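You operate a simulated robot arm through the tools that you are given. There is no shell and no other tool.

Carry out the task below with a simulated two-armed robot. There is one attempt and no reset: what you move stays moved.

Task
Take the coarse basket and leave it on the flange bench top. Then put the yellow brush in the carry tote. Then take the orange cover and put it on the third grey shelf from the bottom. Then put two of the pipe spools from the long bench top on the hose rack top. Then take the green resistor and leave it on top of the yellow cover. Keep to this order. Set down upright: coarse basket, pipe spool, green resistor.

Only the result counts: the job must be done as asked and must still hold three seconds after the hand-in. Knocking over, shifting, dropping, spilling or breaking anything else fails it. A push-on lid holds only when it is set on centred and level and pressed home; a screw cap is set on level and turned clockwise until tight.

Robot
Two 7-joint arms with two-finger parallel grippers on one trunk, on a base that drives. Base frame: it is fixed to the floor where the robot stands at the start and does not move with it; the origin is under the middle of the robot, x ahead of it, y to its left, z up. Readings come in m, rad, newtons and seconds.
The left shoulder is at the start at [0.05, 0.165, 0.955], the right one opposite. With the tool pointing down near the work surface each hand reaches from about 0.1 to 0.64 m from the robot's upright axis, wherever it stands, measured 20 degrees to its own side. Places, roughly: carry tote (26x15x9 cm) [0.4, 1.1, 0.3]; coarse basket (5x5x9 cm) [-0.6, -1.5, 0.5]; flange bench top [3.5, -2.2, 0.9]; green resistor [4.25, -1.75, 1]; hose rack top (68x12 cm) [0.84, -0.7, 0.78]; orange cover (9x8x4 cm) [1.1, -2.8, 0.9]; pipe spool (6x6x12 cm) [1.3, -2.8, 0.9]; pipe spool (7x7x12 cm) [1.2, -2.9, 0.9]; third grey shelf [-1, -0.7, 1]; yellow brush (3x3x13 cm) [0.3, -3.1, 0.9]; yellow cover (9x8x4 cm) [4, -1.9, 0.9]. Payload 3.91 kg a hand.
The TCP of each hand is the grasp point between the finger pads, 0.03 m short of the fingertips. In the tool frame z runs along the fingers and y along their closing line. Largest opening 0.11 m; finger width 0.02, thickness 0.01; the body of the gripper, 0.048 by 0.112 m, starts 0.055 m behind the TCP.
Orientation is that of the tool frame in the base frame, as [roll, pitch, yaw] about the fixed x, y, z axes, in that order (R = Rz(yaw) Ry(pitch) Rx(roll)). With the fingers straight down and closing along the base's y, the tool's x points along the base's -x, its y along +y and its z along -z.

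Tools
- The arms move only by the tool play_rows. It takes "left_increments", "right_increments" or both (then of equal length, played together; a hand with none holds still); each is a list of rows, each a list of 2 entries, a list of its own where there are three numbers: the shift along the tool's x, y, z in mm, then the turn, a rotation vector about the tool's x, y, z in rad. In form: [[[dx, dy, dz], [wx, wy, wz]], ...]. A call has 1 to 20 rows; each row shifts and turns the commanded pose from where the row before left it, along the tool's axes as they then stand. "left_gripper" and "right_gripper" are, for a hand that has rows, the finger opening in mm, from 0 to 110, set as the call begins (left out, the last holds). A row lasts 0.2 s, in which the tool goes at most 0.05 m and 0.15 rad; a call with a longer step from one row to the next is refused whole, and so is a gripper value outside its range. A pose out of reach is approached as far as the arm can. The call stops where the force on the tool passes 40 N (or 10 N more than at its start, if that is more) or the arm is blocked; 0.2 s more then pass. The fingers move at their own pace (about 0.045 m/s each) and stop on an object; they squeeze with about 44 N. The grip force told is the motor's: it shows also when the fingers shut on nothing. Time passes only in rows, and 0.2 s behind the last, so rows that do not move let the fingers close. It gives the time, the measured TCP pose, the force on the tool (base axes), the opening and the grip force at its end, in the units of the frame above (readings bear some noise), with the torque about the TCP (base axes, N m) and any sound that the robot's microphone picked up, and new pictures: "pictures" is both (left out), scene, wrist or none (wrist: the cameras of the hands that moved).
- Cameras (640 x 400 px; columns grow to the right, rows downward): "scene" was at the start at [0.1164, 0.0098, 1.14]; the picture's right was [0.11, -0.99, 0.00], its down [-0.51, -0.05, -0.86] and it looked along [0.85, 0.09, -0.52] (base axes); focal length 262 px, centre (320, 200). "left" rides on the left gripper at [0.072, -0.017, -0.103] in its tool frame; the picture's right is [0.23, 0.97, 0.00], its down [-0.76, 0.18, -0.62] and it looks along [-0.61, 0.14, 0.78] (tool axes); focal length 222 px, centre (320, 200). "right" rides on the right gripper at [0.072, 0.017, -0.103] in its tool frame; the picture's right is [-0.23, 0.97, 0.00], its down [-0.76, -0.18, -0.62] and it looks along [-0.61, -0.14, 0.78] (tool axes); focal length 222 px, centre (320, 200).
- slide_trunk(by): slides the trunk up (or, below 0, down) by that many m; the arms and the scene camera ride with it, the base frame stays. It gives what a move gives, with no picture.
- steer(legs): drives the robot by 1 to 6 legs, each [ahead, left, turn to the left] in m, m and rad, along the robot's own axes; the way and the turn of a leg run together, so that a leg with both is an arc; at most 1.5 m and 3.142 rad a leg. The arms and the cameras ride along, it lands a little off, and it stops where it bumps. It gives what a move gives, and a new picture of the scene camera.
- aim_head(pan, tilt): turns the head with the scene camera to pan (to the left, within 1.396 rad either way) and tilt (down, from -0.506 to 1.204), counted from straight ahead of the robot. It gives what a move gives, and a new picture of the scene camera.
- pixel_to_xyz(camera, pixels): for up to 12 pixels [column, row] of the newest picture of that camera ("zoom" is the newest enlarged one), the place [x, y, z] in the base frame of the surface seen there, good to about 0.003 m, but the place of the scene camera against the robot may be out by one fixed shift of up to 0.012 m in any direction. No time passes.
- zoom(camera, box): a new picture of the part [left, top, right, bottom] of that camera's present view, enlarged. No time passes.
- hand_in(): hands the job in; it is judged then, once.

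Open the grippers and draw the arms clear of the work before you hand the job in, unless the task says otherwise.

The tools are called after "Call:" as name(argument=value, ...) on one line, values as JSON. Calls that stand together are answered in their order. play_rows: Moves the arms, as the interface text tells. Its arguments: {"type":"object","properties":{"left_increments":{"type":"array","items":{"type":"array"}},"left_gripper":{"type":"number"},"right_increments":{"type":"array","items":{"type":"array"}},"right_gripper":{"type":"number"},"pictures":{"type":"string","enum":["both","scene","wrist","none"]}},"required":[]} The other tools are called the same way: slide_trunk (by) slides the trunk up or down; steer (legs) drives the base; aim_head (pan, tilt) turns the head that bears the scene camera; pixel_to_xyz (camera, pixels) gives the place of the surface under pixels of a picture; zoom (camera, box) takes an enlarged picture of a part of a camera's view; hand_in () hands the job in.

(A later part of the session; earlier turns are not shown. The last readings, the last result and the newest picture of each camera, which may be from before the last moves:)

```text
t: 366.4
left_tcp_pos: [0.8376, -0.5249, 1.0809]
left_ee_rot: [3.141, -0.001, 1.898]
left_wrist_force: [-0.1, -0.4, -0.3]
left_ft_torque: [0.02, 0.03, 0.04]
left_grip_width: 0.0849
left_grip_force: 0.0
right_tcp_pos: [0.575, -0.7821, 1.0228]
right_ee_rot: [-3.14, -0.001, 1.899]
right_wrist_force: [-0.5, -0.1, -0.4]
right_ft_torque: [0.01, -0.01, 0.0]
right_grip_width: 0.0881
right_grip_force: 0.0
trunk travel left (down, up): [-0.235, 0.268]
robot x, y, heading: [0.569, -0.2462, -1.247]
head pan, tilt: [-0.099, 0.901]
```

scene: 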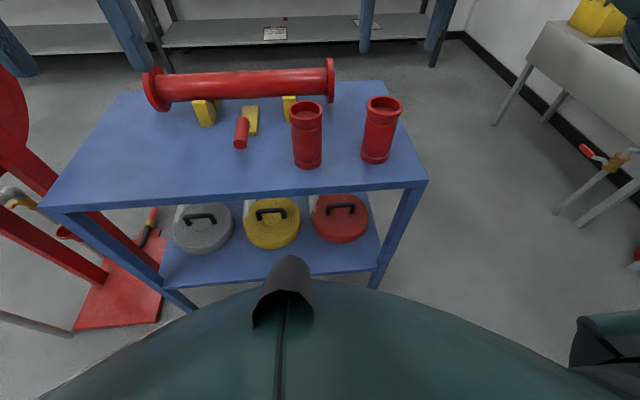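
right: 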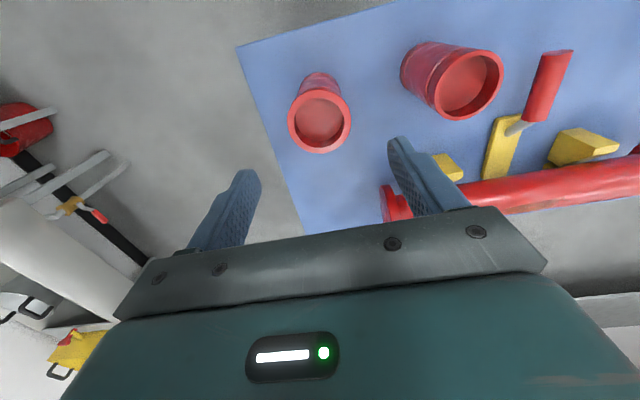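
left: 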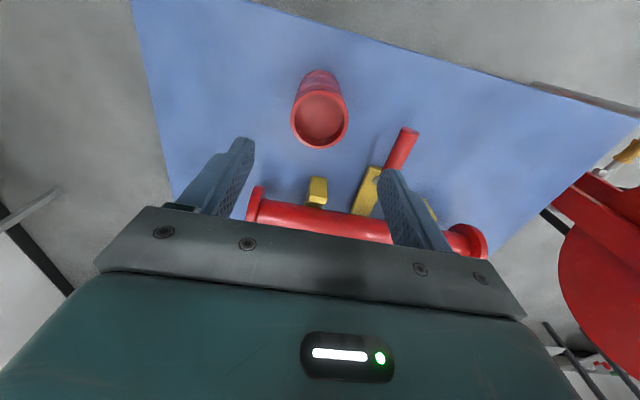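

Both spools stand upright on the rack top. I retract the right hand, raise the trunk, and drive the known route back to the aisle toward the flange bench.

Call:
play_rows(right_increments=[[[40, 0, -10], [0, 0, 0]], [[40, 0, -10], [0, 0, 0]], [[40, 0, -10], [0, 0, 0]], [[40, 0, 0], [0, 0, 0]], [[20, 0, 0], [0, 0, 0]]], pictures="none")

Call:
steer(legs=[[-0.15, 0, 0], [0, -0.83, 0], [0.9, 0, 0], [0.87, 0, 0], [0, 0, 1.571]])

Call:
slide_trunk(by=0.19)

```text
t: 367.6
left_tcp_pos: [0.8364, -0.5245, 1.0831]
left_ee_rot: [3.141, 0.001, 1.896]
left_wrist_force: [-0.3, -0.9, -0.1]
left_ft_torque: [-0.01, -0.02, 0.03]
left_grip_width: 0.085
left_grip_force: 0.1
right_tcp_pos: [0.5162, -0.6117, 1.051]
right_ee_rot: [-3.14, -0.002, 1.898]
right_wrist_force: [0.6, 0.1, 0.6]
right_ft_torque: [-0.01, 0.0, 0.0]
right_grip_width: 0.0878
right_grip_force: 0.1
trunk travel left (down, up): [-0.235, 0.268]
robot x, y, heading: [0.5668, -0.247, -1.245]
head pan, tilt: [-0.099, 0.901]
```

```text
t: 388.6
left_tcp_pos: [0.591, -1.7839, 1.0827]
left_ee_rot: [3.139, 0.0, -2.831]
left_wrist_force: [-0.5, -0.6, -0.2]
left_ft_torque: [-0.03, 0.0, 0.01]
left_grip_width: 0.085
left_grip_force: 0.0
right_tcp_pos: [0.6736, -2.1044, 1.0512]
right_ee_rot: [-3.14, -0.003, -2.828]
right_wrist_force: [1.1, 0.9, -0.4]
right_ft_torque: [-0.01, -0.01, 0.0]
right_grip_width: 0.0878
right_grip_force: 0.1
trunk travel left (down, up): [-0.235, 0.268]
robot x, y, heading: [0.3124, -2.0518, 0.311]
head pan, tilt: [-0.099, 0.901]
```

scene: 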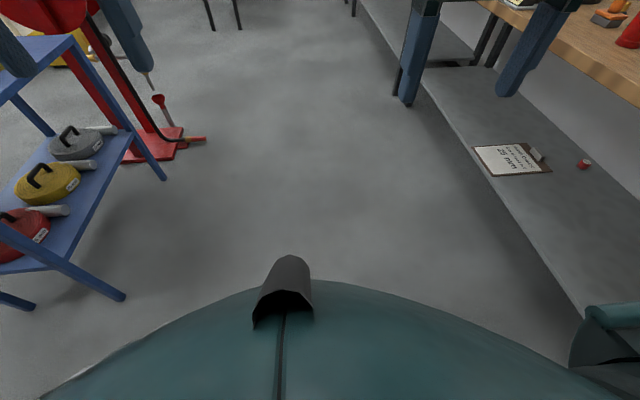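

```text
t: 390.7
left_tcp_pos: [0.5913, -1.7835, 1.2713]
left_ee_rot: [3.14, 0.001, -2.83]
left_wrist_force: [1.2, 0.2, 0.2]
left_ft_torque: [0.02, -0.02, 0.02]
left_grip_width: 0.0849
left_grip_force: 0.0
right_tcp_pos: [0.6745, -2.1054, 1.2402]
right_ee_rot: [-3.141, -0.003, -2.831]
right_wrist_force: [0.6, 0.1, -0.1]
right_ft_torque: [-0.01, -0.03, 0.01]
right_grip_width: 0.0881
right_grip_force: 0.1
trunk travel left (down, up): [-0.425, 0.078]
robot x, y, heading: [0.3099, -2.0524, 0.308]
head pan, tilt: [-0.099, 0.901]
```

I drive along the aisle to the flange bench's far end and look.

Call:
steer(legs=[[1.4, 0, 0.01], [1.4, 0, 0]])

Call:
aim_head(pan=-0.6, tilt=0.5)

```text
t: 404.2
left_tcp_pos: [3.225, -0.9014, 1.2718]
left_ee_rot: [3.14, 0.0, -2.816]
left_wrist_force: [0.2, -0.2, 1.3]
left_ft_torque: [0.0, -0.02, 0.01]
left_grip_width: 0.0851
left_grip_force: 0.1
right_tcp_pos: [3.3121, -1.2214, 1.2404]
right_ee_rot: [-3.14, -0.002, -2.813]
right_wrist_force: [-0.3, 0.9, 0.3]
right_ft_torque: [0.02, 0.04, 0.03]
right_grip_width: 0.088
right_grip_force: 0.0
trunk travel left (down, up): [-0.425, 0.078]
robot x, y, heading: [2.9471, -1.1732, 0.327]
head pan, tilt: [-0.099, 0.901]
```

scene: 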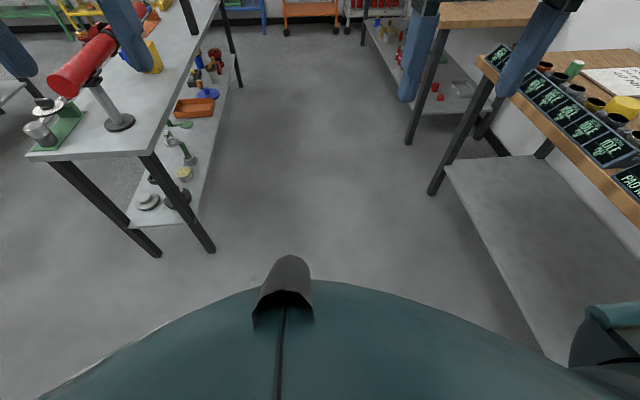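

```text
t: 405.1
left_tcp_pos: [3.2248, -0.901, 1.2719]
left_ee_rot: [3.14, -0.002, -2.814]
left_wrist_force: [0.0, -0.7, -0.5]
left_ft_torque: [0.0, -0.03, 0.0]
left_grip_width: 0.0849
left_grip_force: 0.0
right_tcp_pos: [3.3128, -1.2214, 1.2418]
right_ee_rot: [-3.14, -0.002, -2.812]
right_wrist_force: [1.3, 0.6, -0.5]
right_ft_torque: [0.0, -0.01, 0.0]
right_grip_width: 0.0881
right_grip_force: 0.1
trunk travel left (down, up): [-0.425, 0.078]
robot x, y, heading: [2.9488, -1.1722, 0.325]
head pan, tilt: [-0.6, 0.499]
```

scene: 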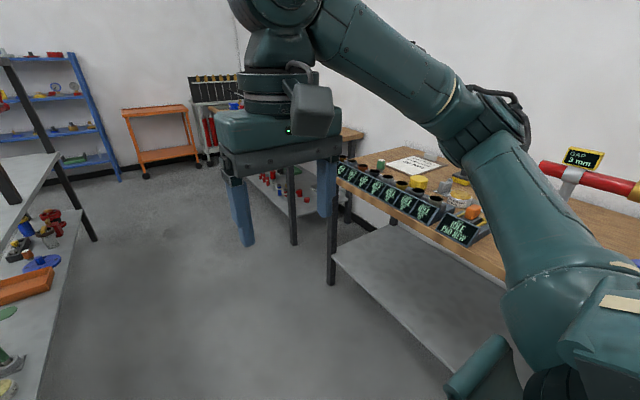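

I zoom on the far end of the flange bench with the display row and coloured items.

Call:
zoom(camera="scene", box=[320, 130, 520, 260])

Call:
pixel_to_xyz(camera="scene", pixels=[[381, 163], [418, 182], [472, 211], [425, 165], [445, 185], [340, 175], [460, 225], [330, 280], [97, 240], [50, 155]])

```text
3.08 times, centred on (420, 195) of scene
```

zoom: 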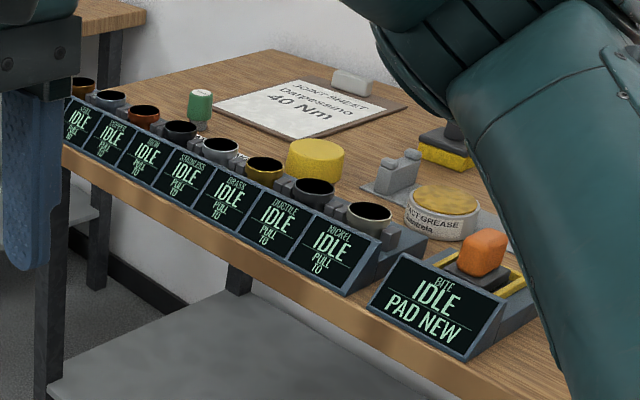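

```text
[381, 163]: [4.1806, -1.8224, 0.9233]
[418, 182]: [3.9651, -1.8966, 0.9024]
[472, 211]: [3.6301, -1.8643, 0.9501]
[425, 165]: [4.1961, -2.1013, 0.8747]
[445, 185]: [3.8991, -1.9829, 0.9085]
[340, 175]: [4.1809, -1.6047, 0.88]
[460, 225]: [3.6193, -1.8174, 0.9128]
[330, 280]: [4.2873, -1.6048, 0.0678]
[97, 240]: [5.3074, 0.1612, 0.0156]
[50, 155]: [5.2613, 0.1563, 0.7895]
```

The yellow cover is at (3.965,-1.897) and a green cylinder at (4.18,-1.82). I drive on and turn to face them.

Call:
steer(legs=[[0.9, 0, 0], [0, 0, -1.571]])

Call:
aim_head(pan=0.0, tilt=0.55)

```text
t: 413.6
left_tcp_pos: [4.0769, -1.1533, 1.2718]
left_ee_rot: [3.139, 0.0, 1.914]
left_wrist_force: [0.1, 0.7, 0.3]
left_ft_torque: [0.02, 0.0, 0.02]
left_grip_width: 0.0849
left_grip_force: 0.1
right_tcp_pos: [3.7588, -1.2482, 1.2421]
right_ee_rot: [-3.141, -0.002, 1.918]
right_wrist_force: [1.3, -0.4, -0.8]
right_ft_torque: [0.02, 0.01, 0.02]
right_grip_width: 0.0882
right_grip_force: 0.0
trunk travel left (down, up): [-0.425, 0.078]
robot x, y, heading: [3.7981, -0.8787, -1.223]
head pan, tilt: [-0.6, 0.499]
```

scene: 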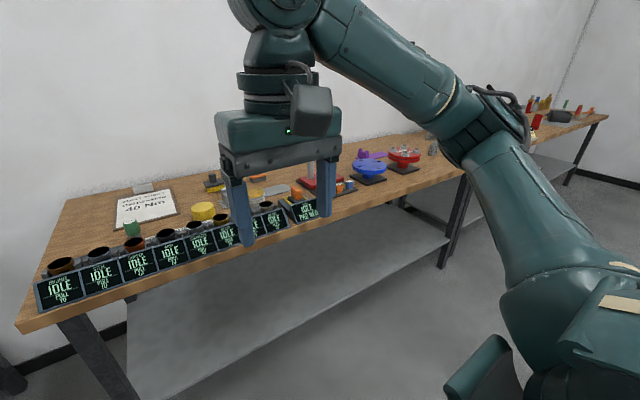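

```text
t: 414.6
left_tcp_pos: [4.0779, -1.1541, 1.2721]
left_ee_rot: [3.14, 0.001, 1.914]
left_wrist_force: [0.8, 0.0, -0.5]
left_ft_torque: [-0.01, -0.01, 0.03]
left_grip_width: 0.0851
left_grip_force: 0.0
right_tcp_pos: [3.7591, -1.2478, 1.2398]
right_ee_rot: [-3.14, -0.001, 1.916]
right_wrist_force: [-0.1, 0.4, 0.2]
right_ft_torque: [0.06, -0.01, -0.02]
right_grip_width: 0.0881
right_grip_force: 0.0
trunk travel left (down, up): [-0.425, 0.078]
robot x, y, heading: [3.7995, -0.8841, -1.224]
head pan, tilt: [0.0, 0.55]
```

scene: 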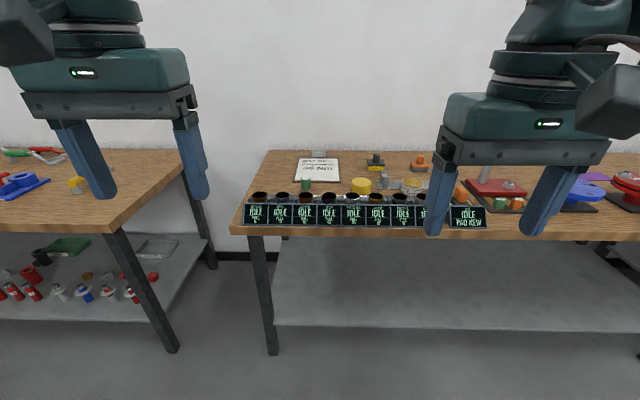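

I zoom to identify the green resistor: a green item at [305,184] and another near [498,203].

Call:
zoom(camera="scene", box=[235, 140, 435, 240])

Call:
zoom(camera="scene", box=[400, 140, 600, 240])

Call:
pixel_to_xyz(camera="scene", pixels=[[305, 182], [362, 183], [261, 200], [305, 192], [498, 203], [318, 170]])

```text
3.20 times, centred on (335, 190) of scene
```

zoom: 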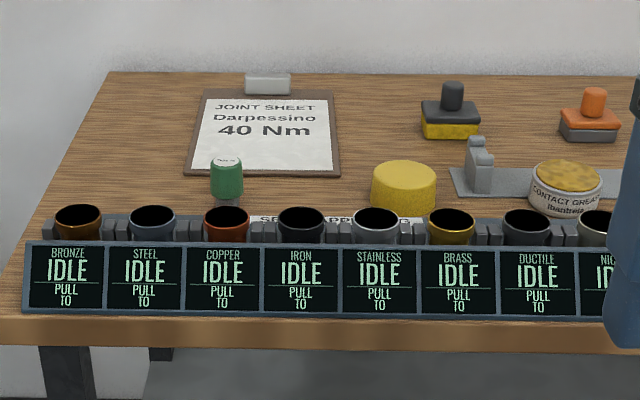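

```text
3.20 times, centred on (500, 190) of scene
```

zoom: 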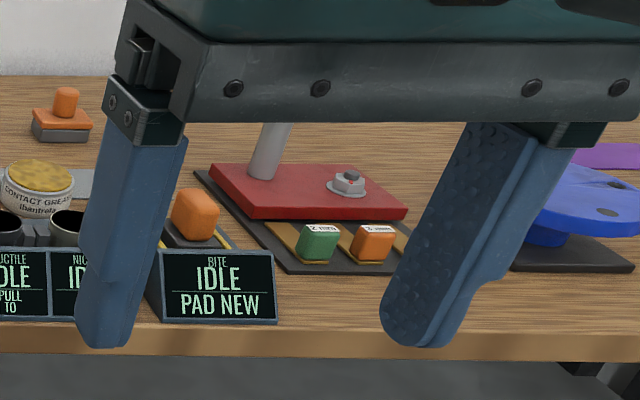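

```text
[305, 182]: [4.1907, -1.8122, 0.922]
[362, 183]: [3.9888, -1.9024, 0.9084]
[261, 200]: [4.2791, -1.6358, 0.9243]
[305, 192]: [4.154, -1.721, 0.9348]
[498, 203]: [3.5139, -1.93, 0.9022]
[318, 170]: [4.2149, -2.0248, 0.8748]
```

I zoom in closer on the green object and look for other candidates.

Call:
zoom(camera="scene", box=[285, 165, 335, 205])

Call:
pixel_to_xyz(camera="scene", pixels=[[234, 222], [270, 152], [20, 150], [75, 183], [255, 235], [180, 160]])

Call:
zoom(camera="scene", box=[0, 130, 220, 310])

```text
10.00 times, centred on (310, 185) of scene
```

zoom: 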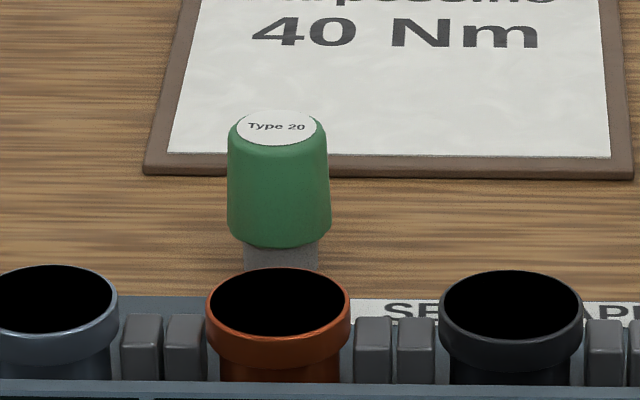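

```text
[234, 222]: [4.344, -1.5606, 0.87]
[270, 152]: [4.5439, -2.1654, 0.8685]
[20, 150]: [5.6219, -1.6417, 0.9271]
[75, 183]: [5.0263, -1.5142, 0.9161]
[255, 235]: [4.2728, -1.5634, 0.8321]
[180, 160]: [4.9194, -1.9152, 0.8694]
```

```text
2.22 times, centred on (110, 220) of scene
```

zoom: 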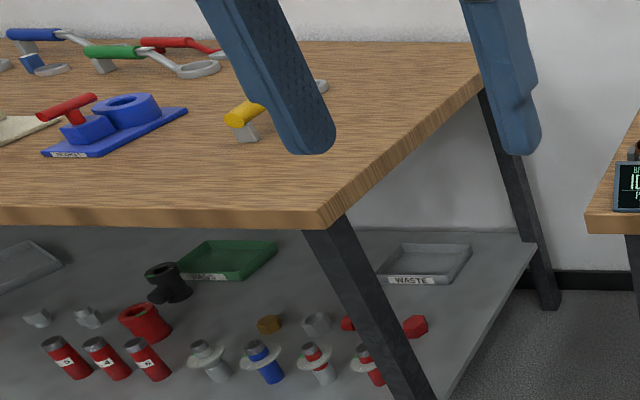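

The green plug (label "Type 20") at about (4.19,-1.815) is the only green part matching the listed place. I align to the bench and approach so the left hand can reach it, keeping both hands high.

Call:
steer(legs=[[0, -0.1, -0.027], [0.43, 0, 0]])

Call:
aim_head(pan=0.1, tilt=0.85)

```text
t: 418.4
left_tcp_pos: [4.1087, -1.6007, 1.2718]
left_ee_rot: [3.14, 0.001, 1.883]
left_wrist_force: [0.4, 0.5, 0.4]
left_ft_torque: [0.01, -0.02, 0.0]
left_grip_width: 0.0848
left_grip_force: 0.0
right_tcp_pos: [3.7871, -1.6855, 1.241]
right_ee_rot: [-3.14, -0.003, 1.889]
right_wrist_force: [-0.6, 1.0, -0.2]
right_ft_torque: [0.02, -0.03, 0.03]
right_grip_width: 0.0878
right_grip_force: 0.1
trunk travel left (down, up): [-0.425, 0.078]
robot x, y, heading: [3.8394, -1.3193, -1.253]
head pan, tilt: [0.0, 0.55]
```

scene: 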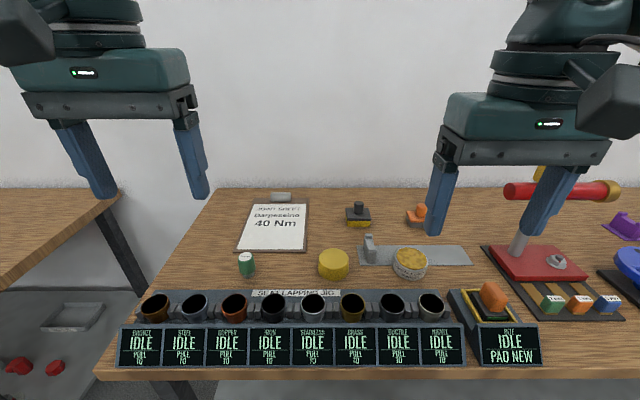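

```text
t: 419.2
left_tcp_pos: [4.1082, -1.6018, 1.2713]
left_ee_rot: [3.141, 0.0, 1.886]
left_wrist_force: [-1.0, -0.2, 0.4]
left_ft_torque: [-0.03, 0.0, -0.04]
left_grip_width: 0.085
left_grip_force: 0.0
right_tcp_pos: [3.7858, -1.6866, 1.2403]
right_ee_rot: [-3.14, -0.003, 1.888]
right_wrist_force: [0.6, 0.6, -0.3]
right_ft_torque: [0.0, 0.01, -0.02]
right_grip_width: 0.0879
right_grip_force: 0.0
trunk travel left (down, up): [-0.425, 0.078]
robot x, y, heading: [3.8385, -1.3205, -1.253]
head pan, tilt: [0.099, 0.85]
```

scene: 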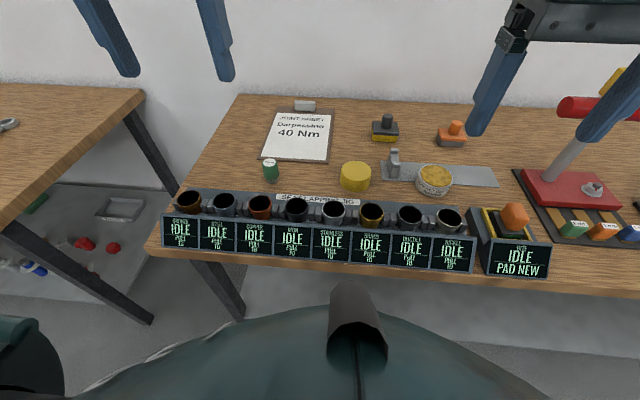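

Good view now: resistor at [270,170], yellow cover at [356,177]. I measure them, the cups and the torque stand near the right hand.

Call:
pixel_to_xyz(camera="scene", pixels=[[270, 162], [270, 172], [270, 180], [263, 172], [278, 172], [356, 168], [341, 178], [371, 178], [356, 190], [262, 198], [570, 107], [635, 75]])

Call:
zoom(camera="scene", box=[230, 130, 400, 230])

```text
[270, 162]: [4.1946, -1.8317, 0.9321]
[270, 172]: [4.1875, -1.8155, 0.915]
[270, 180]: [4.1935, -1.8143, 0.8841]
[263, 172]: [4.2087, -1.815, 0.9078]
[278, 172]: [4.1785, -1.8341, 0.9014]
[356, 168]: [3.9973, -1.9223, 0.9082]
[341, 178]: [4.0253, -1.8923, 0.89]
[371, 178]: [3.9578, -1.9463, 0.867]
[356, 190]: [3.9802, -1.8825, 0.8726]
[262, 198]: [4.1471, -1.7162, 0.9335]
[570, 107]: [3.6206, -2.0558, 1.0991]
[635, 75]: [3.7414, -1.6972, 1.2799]
```

```text
3.76 times, centred on (315, 180) of scene
```

zoom: 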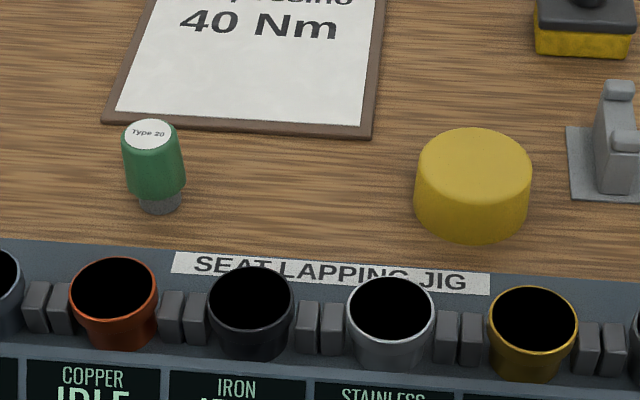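

The resistor's axis is about (4.193,-1.826), top ≈0.925. I move the left hand above it and check with its wrist camera.

Call:
play_rows(left_increments=[[[-40, 1.8, 20], [0, 0, 0]], [[-40, 1.8, 20], [0, 0, 0]], [[-40, 1.8, 20], [0, 0, 0]], [[-40, 1.8, 20], [0, 0, 0]], [[-40, 1.8, 20], [0, 0, 0]], [[-39, 1.8, 20], [0, 0, 0]], [[0, 0, 40], [0, 0, 0]], [[0, 0, 40], [0, 0, 0]], [[0, 0, 40], [0, 0, 0]], [[0, 0, 0], [0, 0, 0]]], left_gripper=70)

```text
t: 421.4
left_tcp_pos: [4.1925, -1.8248, 1.0331]
left_ee_rot: [3.138, 0.001, 1.885]
left_wrist_force: [0.3, 0.3, -0.1]
left_ft_torque: [-0.02, -0.02, -0.03]
left_grip_width: 0.0703
left_grip_force: 0.0
right_tcp_pos: [3.7871, -1.6849, 1.2415]
right_ee_rot: [-3.141, -0.002, 1.888]
right_wrist_force: [-0.6, 0.1, 0.0]
right_ft_torque: [0.0, -0.04, -0.01]
right_grip_width: 0.088
right_grip_force: 0.1
trunk travel left (down, up): [-0.425, 0.078]
robot x, y, heading: [3.8395, -1.3214, -1.255]
head pan, tilt: [0.099, 0.85]
```

scene: 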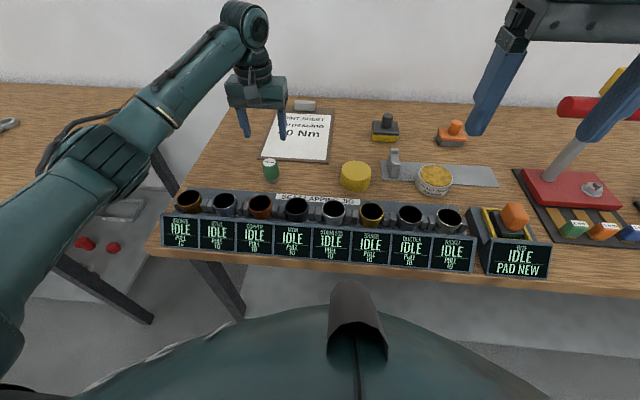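
left: 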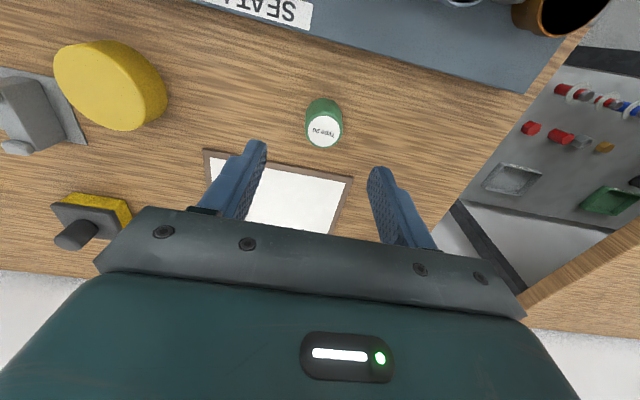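

I measure the resistor's top and sides with the left wrist camera.

Call:
pixel_to_xyz(camera="left", pixels=[[323, 131], [309, 130], [337, 130], [323, 145], [323, 118], [323, 100], [308, 110], [341, 115], [323, 168], [100, 70]])

Call:
zoom(camera="left", box=[270, 70, 380, 170])

```text
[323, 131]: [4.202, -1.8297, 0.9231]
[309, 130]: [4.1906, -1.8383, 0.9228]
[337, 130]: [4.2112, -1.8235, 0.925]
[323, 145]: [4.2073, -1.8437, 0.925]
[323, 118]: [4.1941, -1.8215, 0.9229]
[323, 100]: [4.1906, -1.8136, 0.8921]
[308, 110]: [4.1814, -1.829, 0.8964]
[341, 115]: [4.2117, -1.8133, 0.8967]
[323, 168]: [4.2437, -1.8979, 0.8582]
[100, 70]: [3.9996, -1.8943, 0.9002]
```

```text
4.00 times, centred on (325, 120) of left
```

zoom: 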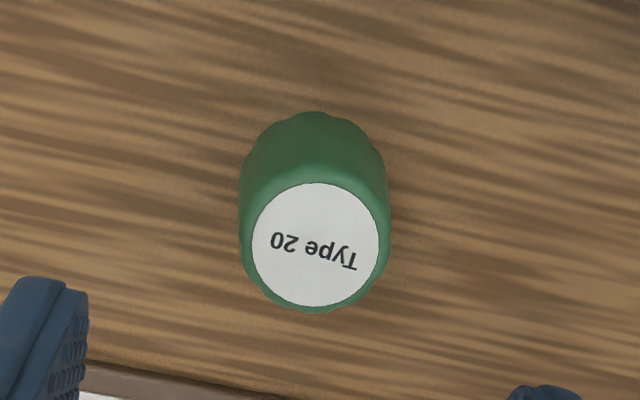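

The resistor axis is about (4.201,-1.831), top 0.924, bench 0.858. I correct by ~7 mm and descend to TCP z≈0.906.

Call:
play_rows(left_increments=[[[-7, 4, 20], [0, 0, 0]], [[0, 0, 35], [0, 0, 0]], [[0, 0, 35], [0, 0, 0]], [[0, 0, 25], [0, 0, 0]], [[0, 0, 11], [0, 0, 0]], [[0, 0, 0], [0, 0, 0]]], pictures="wrist")

```text
t: 422.8
left_tcp_pos: [4.1986, -1.8302, 0.9044]
left_ee_rot: [3.141, -0.002, 1.886]
left_wrist_force: [0.5, -0.4, -0.1]
left_ft_torque: [0.01, -0.02, 0.02]
left_grip_width: 0.07
left_grip_force: 0.1
right_tcp_pos: [3.7867, -1.6862, 1.2405]
right_ee_rot: [-3.141, -0.003, 1.888]
right_wrist_force: [0.9, 0.1, -0.7]
right_ft_torque: [0.02, 0.01, 0.06]
right_grip_width: 0.0879
right_grip_force: 0.2
trunk travel left (down, up): [-0.425, 0.078]
robot x, y, heading: [3.843, -1.3209, -1.254]
head pan, tilt: [0.099, 0.85]
```

left: 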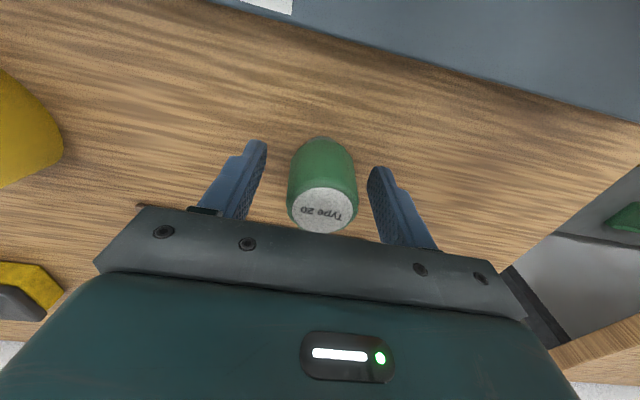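

The resistor is centred between the fingers. I close.

Call:
play_rows(left_increments=[[[0, 0, 0], [0, 0, 0]], [[0, 0, 0], [0, 0, 0]], [[0, 0, 0], [0, 0, 0]], [[0, 0, 0], [0, 0, 0]]], left_gripper=0, pictures="wrist")

```text
t: 423.8
left_tcp_pos: [4.1986, -1.8321, 0.9055]
left_ee_rot: [3.14, -0.001, 1.885]
left_wrist_force: [-0.6, 0.2, -0.4]
left_ft_torque: [-0.02, 0.01, -0.03]
left_grip_width: 0.0387
left_grip_force: 43.7
right_tcp_pos: [3.7873, -1.686, 1.2392]
right_ee_rot: [-3.139, -0.002, 1.89]
right_wrist_force: [0.4, -0.2, -0.4]
right_ft_torque: [0.0, 0.0, -0.01]
right_grip_width: 0.0879
right_grip_force: 0.1
trunk travel left (down, up): [-0.425, 0.078]
robot x, y, heading: [3.8395, -1.3266, -1.257]
head pan, tilt: [0.099, 0.85]
```

left: 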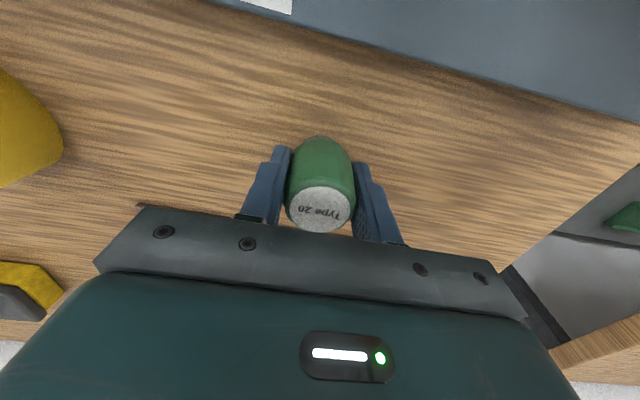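

Gripped at 38.7 mm. I lift it 12 cm.

Call:
play_rows(left_increments=[[[0, 0, -6], [0, 0, 0]], [[0, 0, -10], [0, 0, 0]], [[0, 0, -20], [0, 0, 0]], [[0, 0, -30], [0, 0, 0]], [[0, 0, -34], [0, 0, 0]], [[0, 0, 0], [0, 0, 0]]])

```text
t: 425.2
left_tcp_pos: [4.1978, -1.8308, 1.0065]
left_ee_rot: [3.139, 0.0, 1.886]
left_wrist_force: [0.1, 0.7, -0.5]
left_ft_torque: [-0.01, 0.01, 0.0]
left_grip_width: 0.0386
left_grip_force: 44.0
right_tcp_pos: [3.7871, -1.6864, 1.2398]
right_ee_rot: [-3.139, -0.002, 1.888]
right_wrist_force: [-0.1, 0.3, -0.7]
right_ft_torque: [-0.01, 0.0, 0.04]
right_grip_width: 0.0881
right_grip_force: 0.1
trunk travel left (down, up): [-0.425, 0.078]
robot x, y, heading: [3.8375, -1.3203, -1.251]
head pan, tilt: [0.099, 0.85]
```

scene: 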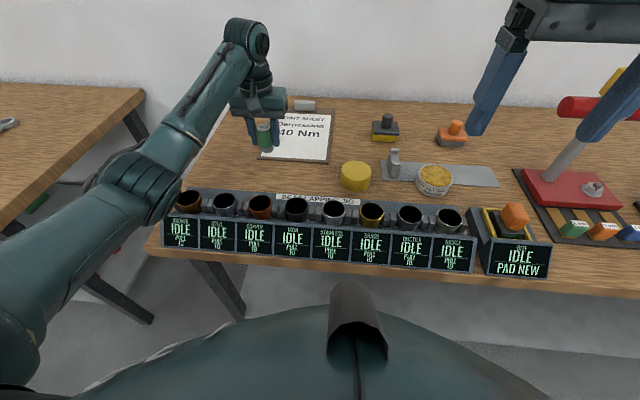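
left: 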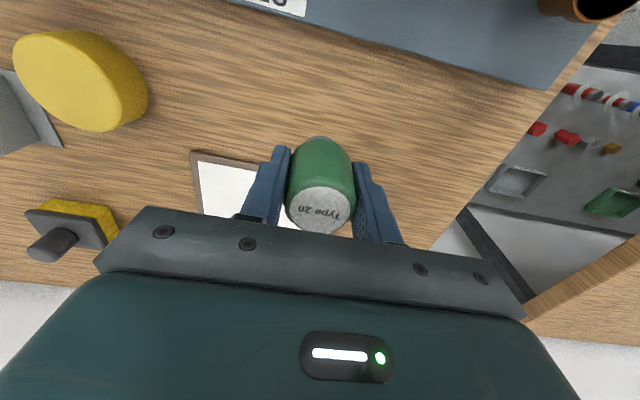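

Held well. I measure the yellow cover's top edges in the left wrist view before moving.

Call:
pixel_to_xyz(camera="left", pixels=[[75, 80], [20, 62], [115, 115], [60, 38], [95, 125], [30, 45], [118, 85]])

Call:
zoom(camera="left", box=[0, 10, 180, 150])

```text
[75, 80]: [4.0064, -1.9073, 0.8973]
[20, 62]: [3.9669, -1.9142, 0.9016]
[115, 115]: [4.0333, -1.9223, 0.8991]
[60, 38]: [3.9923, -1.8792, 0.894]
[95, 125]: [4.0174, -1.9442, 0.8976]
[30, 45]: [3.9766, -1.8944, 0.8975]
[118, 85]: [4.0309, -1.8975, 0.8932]
```

```text
2.86 times, centred on (90, 80) of left
```

zoom: 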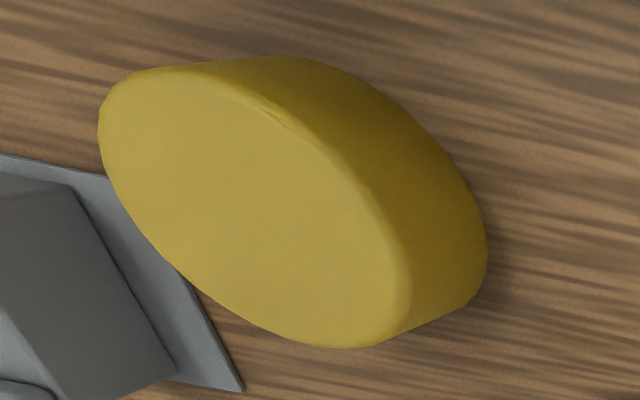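

The cover's top is at z≈0.898, centre about (4.00,-1.912). I raise the resistor a bit and strafe right 0.2 m.

Call:
play_rows(left_increments=[[[0, 0, -30], [0, 0, 0]], [[0, 0, -30], [0, 0, 0]], [[0, 0, 0], [0, 0, 0]]], pictures="none")

Call:
steer(legs=[[0, -0.21, 0]])

Call:
aim_head(pan=0.2, tilt=0.85)

```text
t: 426.0
left_tcp_pos: [4.1992, -1.8304, 1.0666]
left_ee_rot: [3.139, 0.0, 1.887]
left_wrist_force: [-0.1, -0.2, -0.7]
left_ft_torque: [0.0, 0.0, 0.01]
left_grip_width: 0.0389
left_grip_force: 44.0
right_tcp_pos: [3.7872, -1.686, 1.2415]
right_ee_rot: [-3.141, -0.002, 1.889]
right_wrist_force: [0.0, 0.2, -1.1]
right_ft_torque: [-0.02, 0.01, 0.03]
right_grip_width: 0.0882
right_grip_force: 0.3
trunk travel left (down, up): [-0.425, 0.078]
robot x, y, heading: [3.843, -1.323, -1.253]
head pan, tilt: [0.099, 0.85]
```

```text
t: 428.5
left_tcp_pos: [3.9992, -1.8963, 1.0656]
left_ee_rot: [3.139, -0.001, 1.887]
left_wrist_force: [-0.7, -0.4, -1.4]
left_ft_torque: [0.01, -0.02, -0.06]
left_grip_width: 0.0386
left_grip_force: 43.7
right_tcp_pos: [3.5877, -1.751, 1.2395]
right_ee_rot: [-3.14, 0.0, 1.889]
right_wrist_force: [0.1, 0.3, -0.3]
right_ft_torque: [-0.03, 0.0, 0.0]
right_grip_width: 0.0881
right_grip_force: 0.0
trunk travel left (down, up): [-0.425, 0.078]
robot x, y, heading: [3.6374, -1.3878, -1.256]
head pan, tilt: [0.099, 0.85]
```

scene: 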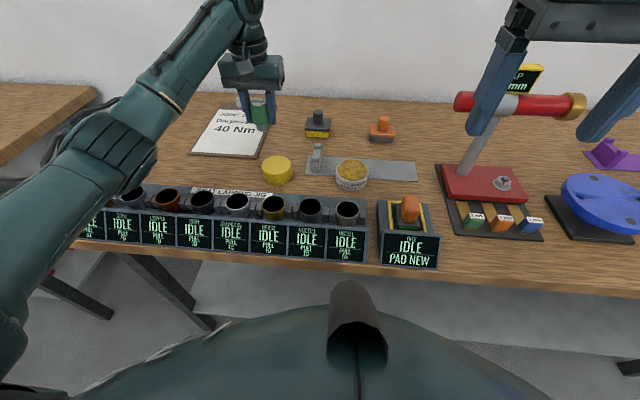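

```text
t: 429.1
left_tcp_pos: [3.9995, -1.8959, 1.0657]
left_ee_rot: [3.142, 0.003, 1.888]
left_wrist_force: [-0.7, 0.3, -0.4]
left_ft_torque: [0.0, -0.04, 0.01]
left_grip_width: 0.0385
left_grip_force: 44.4
right_tcp_pos: [3.5879, -1.751, 1.2412]
right_ee_rot: [-3.14, -0.003, 1.888]
right_wrist_force: [0.8, -0.1, 0.0]
right_ft_torque: [0.01, 0.05, 0.02]
right_grip_width: 0.0881
right_grip_force: 0.0
trunk travel left (down, up): [-0.425, 0.078]
robot x, y, heading: [3.6361, -1.3891, -1.257]
head pan, tilt: [0.201, 0.85]
```

scene: 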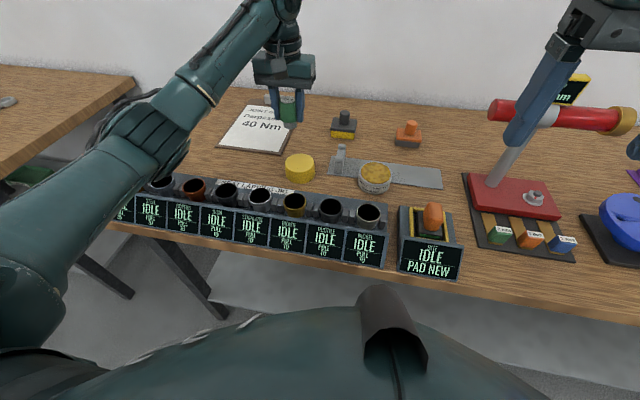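

The left hand is nearly above the yellow cover. I move 15 mm forward, lower to z≈1.01 and look with the wrist camera.

Call:
play_rows(left_increments=[[[-15, -4, 0], [0, 0, 0]], [[0, 0, 30], [0, 0, 0]], [[0, 0, 25], [0, 0, 0]], [[0, 0, 0], [0, 0, 0]]])

Call:
zoom(camera="left", box=[200, 30, 440, 240])

```text
t: 430.1
left_tcp_pos: [4.0006, -1.9115, 1.0094]
left_ee_rot: [3.14, 0.0, 1.885]
left_wrist_force: [0.6, 0.3, -0.7]
left_ft_torque: [0.0, 0.04, 0.03]
left_grip_width: 0.0387
left_grip_force: 44.1
right_tcp_pos: [3.5871, -1.751, 1.2406]
right_ee_rot: [-3.14, -0.002, 1.889]
right_wrist_force: [-0.7, -0.9, 0.4]
right_ft_torque: [0.01, 0.02, 0.04]
right_grip_width: 0.0879
right_grip_force: 0.0
trunk travel left (down, up): [-0.425, 0.078]
robot x, y, heading: [3.6358, -1.3857, -1.257]
head pan, tilt: [0.201, 0.85]
```

scene: 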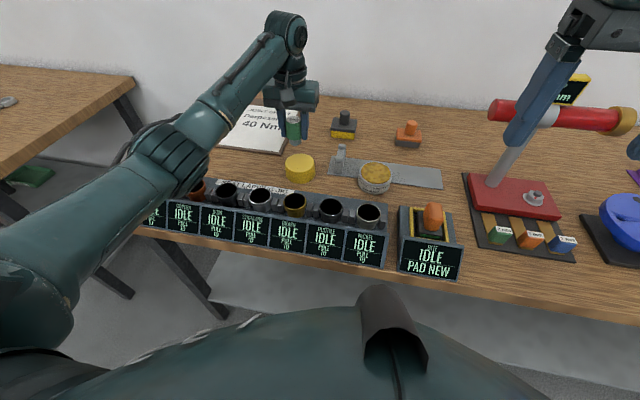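
left: 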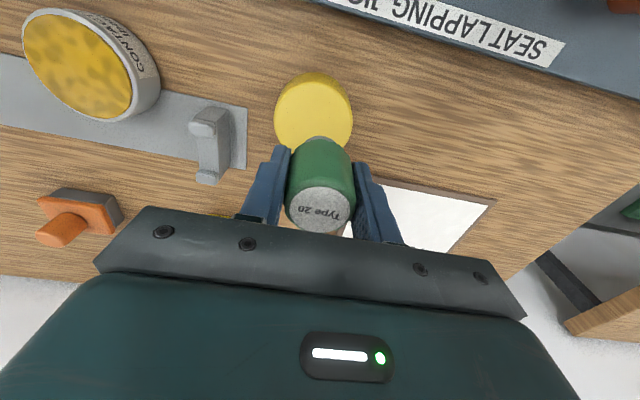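

```text
1.90 times, centred on (320, 135) of left
```

zoom: 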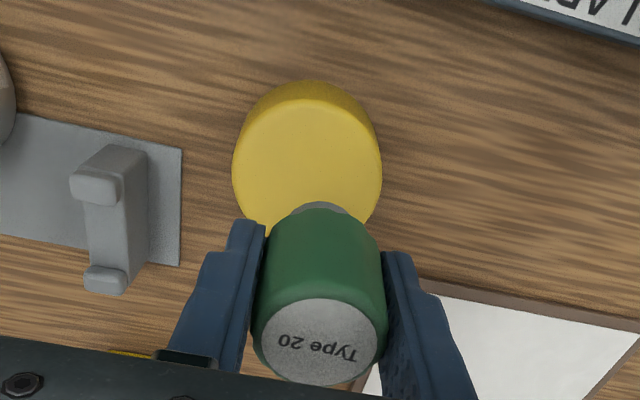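

I measure the cover's top rim from here to centre the resistor on it.

Call:
pixel_to_xyz(camera="left", pixels=[[277, 117], [351, 119], [315, 83], [290, 90], [341, 93], [285, 145], [314, 115], [320, 139]])

```text
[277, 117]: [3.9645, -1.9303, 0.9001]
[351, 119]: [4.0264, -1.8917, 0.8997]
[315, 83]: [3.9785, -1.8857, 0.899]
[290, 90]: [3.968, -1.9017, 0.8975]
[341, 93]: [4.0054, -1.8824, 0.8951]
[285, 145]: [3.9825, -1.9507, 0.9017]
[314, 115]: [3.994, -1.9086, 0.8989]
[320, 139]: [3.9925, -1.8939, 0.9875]
```

The cover top's centre is about (3.998,-1.918). I shift about 7 mm and lower toward it.

Call:
play_rows(left_increments=[[[-6, -4.5, 0], [0, 0, 0]], [[0, 0, 20], [0, 0, 0]], [[0, 0, 20], [0, 0, 0]], [[0, 0, 10], [0, 0, 0]], [[0, 0, 6], [0, 0, 0]], [[0, 0, 0], [0, 0, 0]]])

Call:
zoom(camera="left", box=[200, 60, 440, 260])

Call:
zoom(camera="scene", box=[240, 80, 380, 200])

```text
t: 431.6
left_tcp_pos: [3.9965, -1.919, 0.9555]
left_ee_rot: [-3.141, 0.001, 1.887]
left_wrist_force: [0.4, 0.1, -0.7]
left_ft_torque: [0.02, 0.01, 0.05]
left_grip_width: 0.0386
left_grip_force: 43.8
right_tcp_pos: [3.5881, -1.7512, 1.2407]
right_ee_rot: [-3.14, -0.003, 1.89]
right_wrist_force: [-0.2, 0.2, 0.7]
right_ft_torque: [-0.02, 0.02, 0.0]
right_grip_width: 0.0878
right_grip_force: 0.2
trunk travel left (down, up): [-0.425, 0.078]
robot x, y, heading: [3.6371, -1.3881, -1.252]
head pan, tilt: [0.201, 0.85]
```

scene: 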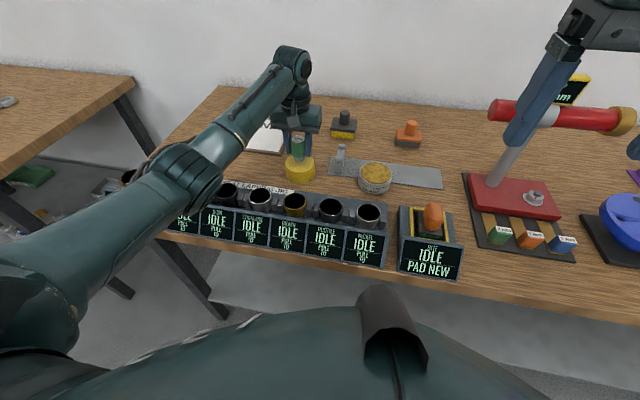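
left: 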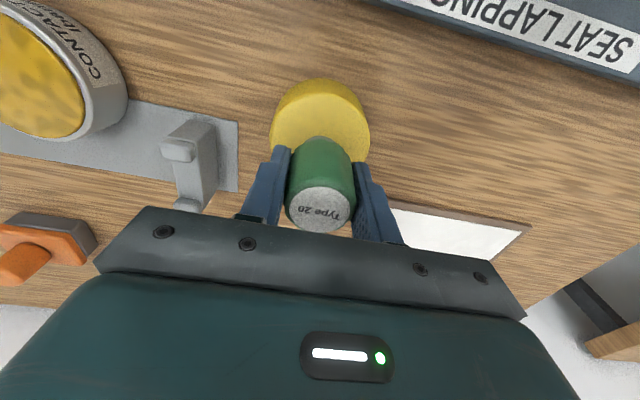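

```text
2.00 times, centred on (320, 160) of left
```

zoom: 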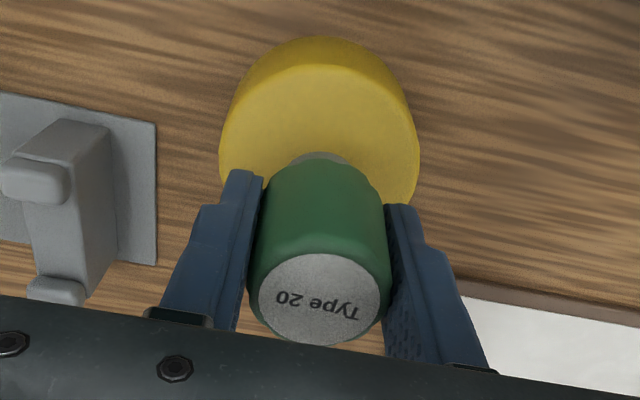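

```text
3.33 times, centred on (310, 140) of scene
```

zoom: 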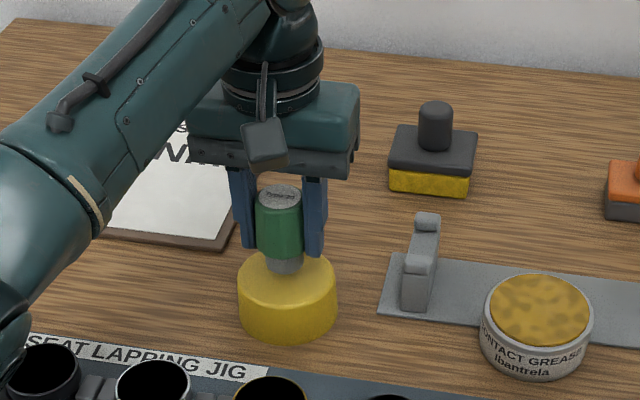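

The resistor is centred over the yellow cover, about 1 cm above it. I lower in small steps until contact.

Call:
play_rows(left_increments=[[[0, 0, 4], [0, 0, 0]], [[0, 0, 3], [0, 0, 0]], [[0, 0, 1], [0, 0, 0]], [[0, 0, 0], [0, 0, 0]]], pictures="none")

Call:
play_rows(left_increments=[[[0, 0, 1], [0, 0, 0]], [[0, 0, 0], [0, 0, 0]]], pictures="none")

```text
t: 432.6
left_tcp_pos: [3.9982, -1.9196, 0.9473]
left_ee_rot: [3.139, 0.0, 1.886]
left_wrist_force: [1.3, -0.3, -1.0]
left_ft_torque: [0.0, -0.01, 0.04]
left_grip_width: 0.0388
left_grip_force: 43.4
right_tcp_pos: [3.5876, -1.7514, 1.2398]
right_ee_rot: [-3.139, -0.002, 1.889]
right_wrist_force: [-0.9, 0.0, 0.4]
right_ft_torque: [0.01, -0.01, 0.02]
right_grip_width: 0.0882
right_grip_force: 0.1
trunk travel left (down, up): [-0.425, 0.078]
robot x, y, heading: [3.6376, -1.3853, -1.256]
head pan, tilt: [0.201, 0.85]
```

```text
t: 433.1
left_tcp_pos: [3.9985, -1.9189, 0.9461]
left_ee_rot: [3.14, 0.0, 1.888]
left_wrist_force: [-0.7, 0.1, -0.2]
left_ft_torque: [0.01, 0.0, 0.01]
left_grip_width: 0.0388
left_grip_force: 43.7
right_tcp_pos: [3.5878, -1.7512, 1.2412]
right_ee_rot: [-3.14, -0.003, 1.889]
right_wrist_force: [0.3, 0.5, -0.2]
right_ft_torque: [0.0, -0.05, 0.01]
right_grip_width: 0.0879
right_grip_force: 0.1
trunk travel left (down, up): [-0.425, 0.078]
robot x, y, heading: [3.6389, -1.3835, -1.253]
head pan, tilt: [0.201, 0.85]
```

No contact yet; two more 1 mm steps, checking force each time.

Call:
play_rows(left_increments=[[[0, 0, 1], [0, 0, 0]], [[0, 0, 0], [0, 0, 0]]], pictures="none")

Call:
play_rows(left_increments=[[[0, 0, 0.7], [0, 0, 0]], [[0, 0, 0], [0, 0, 0]]], pictures="wrist")

```text
t: 433.8
left_tcp_pos: [3.9972, -1.9184, 0.9461]
left_ee_rot: [3.141, 0.002, 1.885]
left_wrist_force: [0.4, -0.1, 2.5]
left_ft_torque: [-0.01, 0.0, 0.01]
left_grip_width: 0.0386
left_grip_force: 44.1
right_tcp_pos: [3.5874, -1.7507, 1.2409]
right_ee_rot: [-3.14, -0.003, 1.888]
right_wrist_force: [-0.4, 0.4, 0.6]
right_ft_torque: [-0.02, 0.03, -0.02]
right_grip_width: 0.0877
right_grip_force: 0.2
trunk travel left (down, up): [-0.425, 0.078]
robot x, y, heading: [3.635, -1.3904, -1.25]
head pan, tilt: [0.201, 0.85]
```

```text
t: 434.4
left_tcp_pos: [3.9974, -1.9193, 0.9456]
left_ee_rot: [3.139, 0.004, 1.888]
left_wrist_force: [0.7, -1.0, 6.3]
left_ft_torque: [-0.01, -0.05, -0.01]
left_grip_width: 0.0388
left_grip_force: 44.0
right_tcp_pos: [3.5876, -1.7512, 1.2426]
right_ee_rot: [-3.14, 0.0, 1.889]
right_wrist_force: [-0.5, -0.2, -0.3]
right_ft_torque: [-0.03, -0.02, 0.0]
right_grip_width: 0.0881
right_grip_force: 0.0
trunk travel left (down, up): [-0.425, 0.078]
robot x, y, heading: [3.64, -1.3887, -1.256]
head pan, tilt: [0.201, 0.85]
```

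left: 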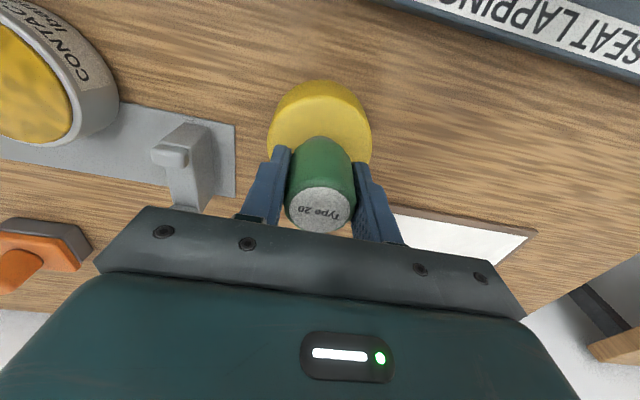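

Contact at 6 N. I ease 0.5 mm, open the fingers and then rise.

Call:
play_rows(left_increments=[[[0, 0, -0.5], [0, 0, 0]], [[0, 0, 0], [0, 0, 0]]], pictures="none")

Call:
play_rows(left_increments=[[[0, 0, 0], [0, 0, 0]], [[0, 0, 0], [0, 0, 0]], [[0, 0, 0], [0, 0, 0]]], left_gripper=65, pictures="wrist")

Call:
play_rows(left_increments=[[[0, 0, -10], [0, 0, 0]], [[0, 0, -20], [0, 0, 0]], [[0, 0, -35], [0, 0, 0]], [[0, 0, -40], [0, 0, 0]], [[0, 0, -40], [0, 0, 0]], [[0, 0, 0], [0, 0, 0]]])

```text
t: 434.9
left_tcp_pos: [3.998, -1.9194, 0.9456]
left_ee_rot: [3.14, 0.001, 1.887]
left_wrist_force: [0.6, -1.7, 6.2]
left_ft_torque: [-0.04, -0.05, 0.0]
left_grip_width: 0.0387
left_grip_force: 43.8
right_tcp_pos: [3.5872, -1.7515, 1.241]
right_ee_rot: [-3.139, 0.001, 1.888]
right_wrist_force: [-0.3, 0.3, 0.1]
right_ft_torque: [0.05, -0.01, -0.01]
right_grip_width: 0.0876
right_grip_force: 0.1
trunk travel left (down, up): [-0.425, 0.078]
robot x, y, heading: [3.6421, -1.3852, -1.259]
head pan, tilt: [0.201, 0.85]
```

```text
t: 435.8
left_tcp_pos: [3.9976, -1.9187, 0.9455]
left_ee_rot: [3.139, 0.0, 1.886]
left_wrist_force: [0.0, 0.8, 0.3]
left_ft_torque: [0.0, 0.0, 0.01]
left_grip_width: 0.065
left_grip_force: 0.1
right_tcp_pos: [3.5868, -1.751, 1.2399]
right_ee_rot: [-3.139, -0.001, 1.89]
right_wrist_force: [1.0, -0.3, 0.4]
right_ft_torque: [0.01, 0.0, -0.01]
right_grip_width: 0.0879
right_grip_force: 0.0
trunk travel left (down, up): [-0.425, 0.078]
robot x, y, heading: [3.6393, -1.386, -1.25]
head pan, tilt: [0.201, 0.85]
```

left: 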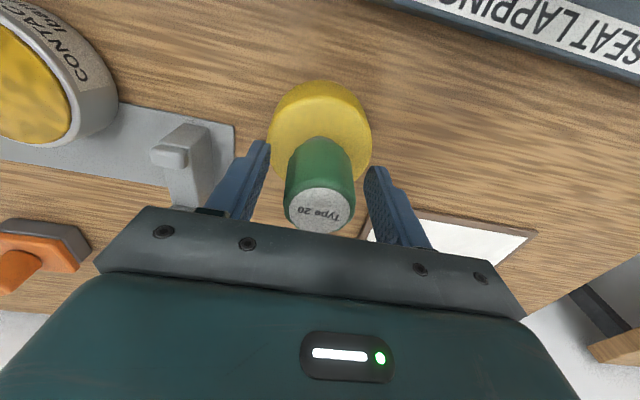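

```text
t: 437.1
left_tcp_pos: [3.9982, -1.9189, 1.0915]
left_ee_rot: [3.141, 0.0, 1.886]
left_wrist_force: [-0.3, 0.2, -0.7]
left_ft_torque: [0.01, -0.01, 0.0]
left_grip_width: 0.0646
left_grip_force: 0.0
right_tcp_pos: [3.5877, -1.7519, 1.2409]
right_ee_rot: [-3.141, -0.002, 1.889]
right_wrist_force: [-0.5, 0.2, 0.6]
right_ft_torque: [-0.02, -0.01, 0.0]
right_grip_width: 0.0881
right_grip_force: 0.0
trunk travel left (down, up): [-0.425, 0.078]
robot x, y, heading: [3.641, -1.3841, -1.254]
head pan, tilt: [0.201, 0.85]
```

scene: 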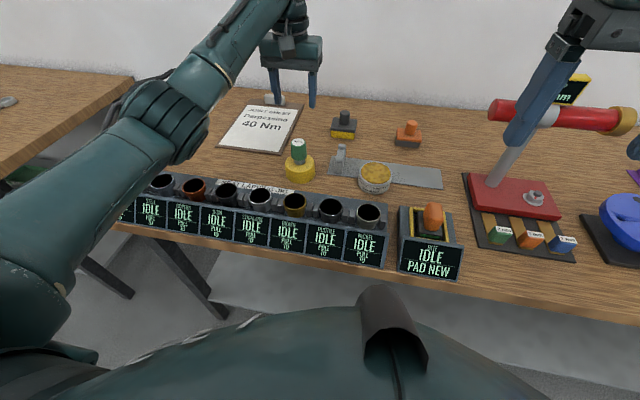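
left: 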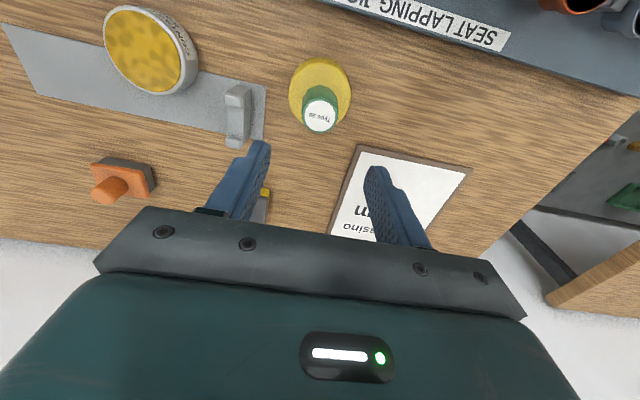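

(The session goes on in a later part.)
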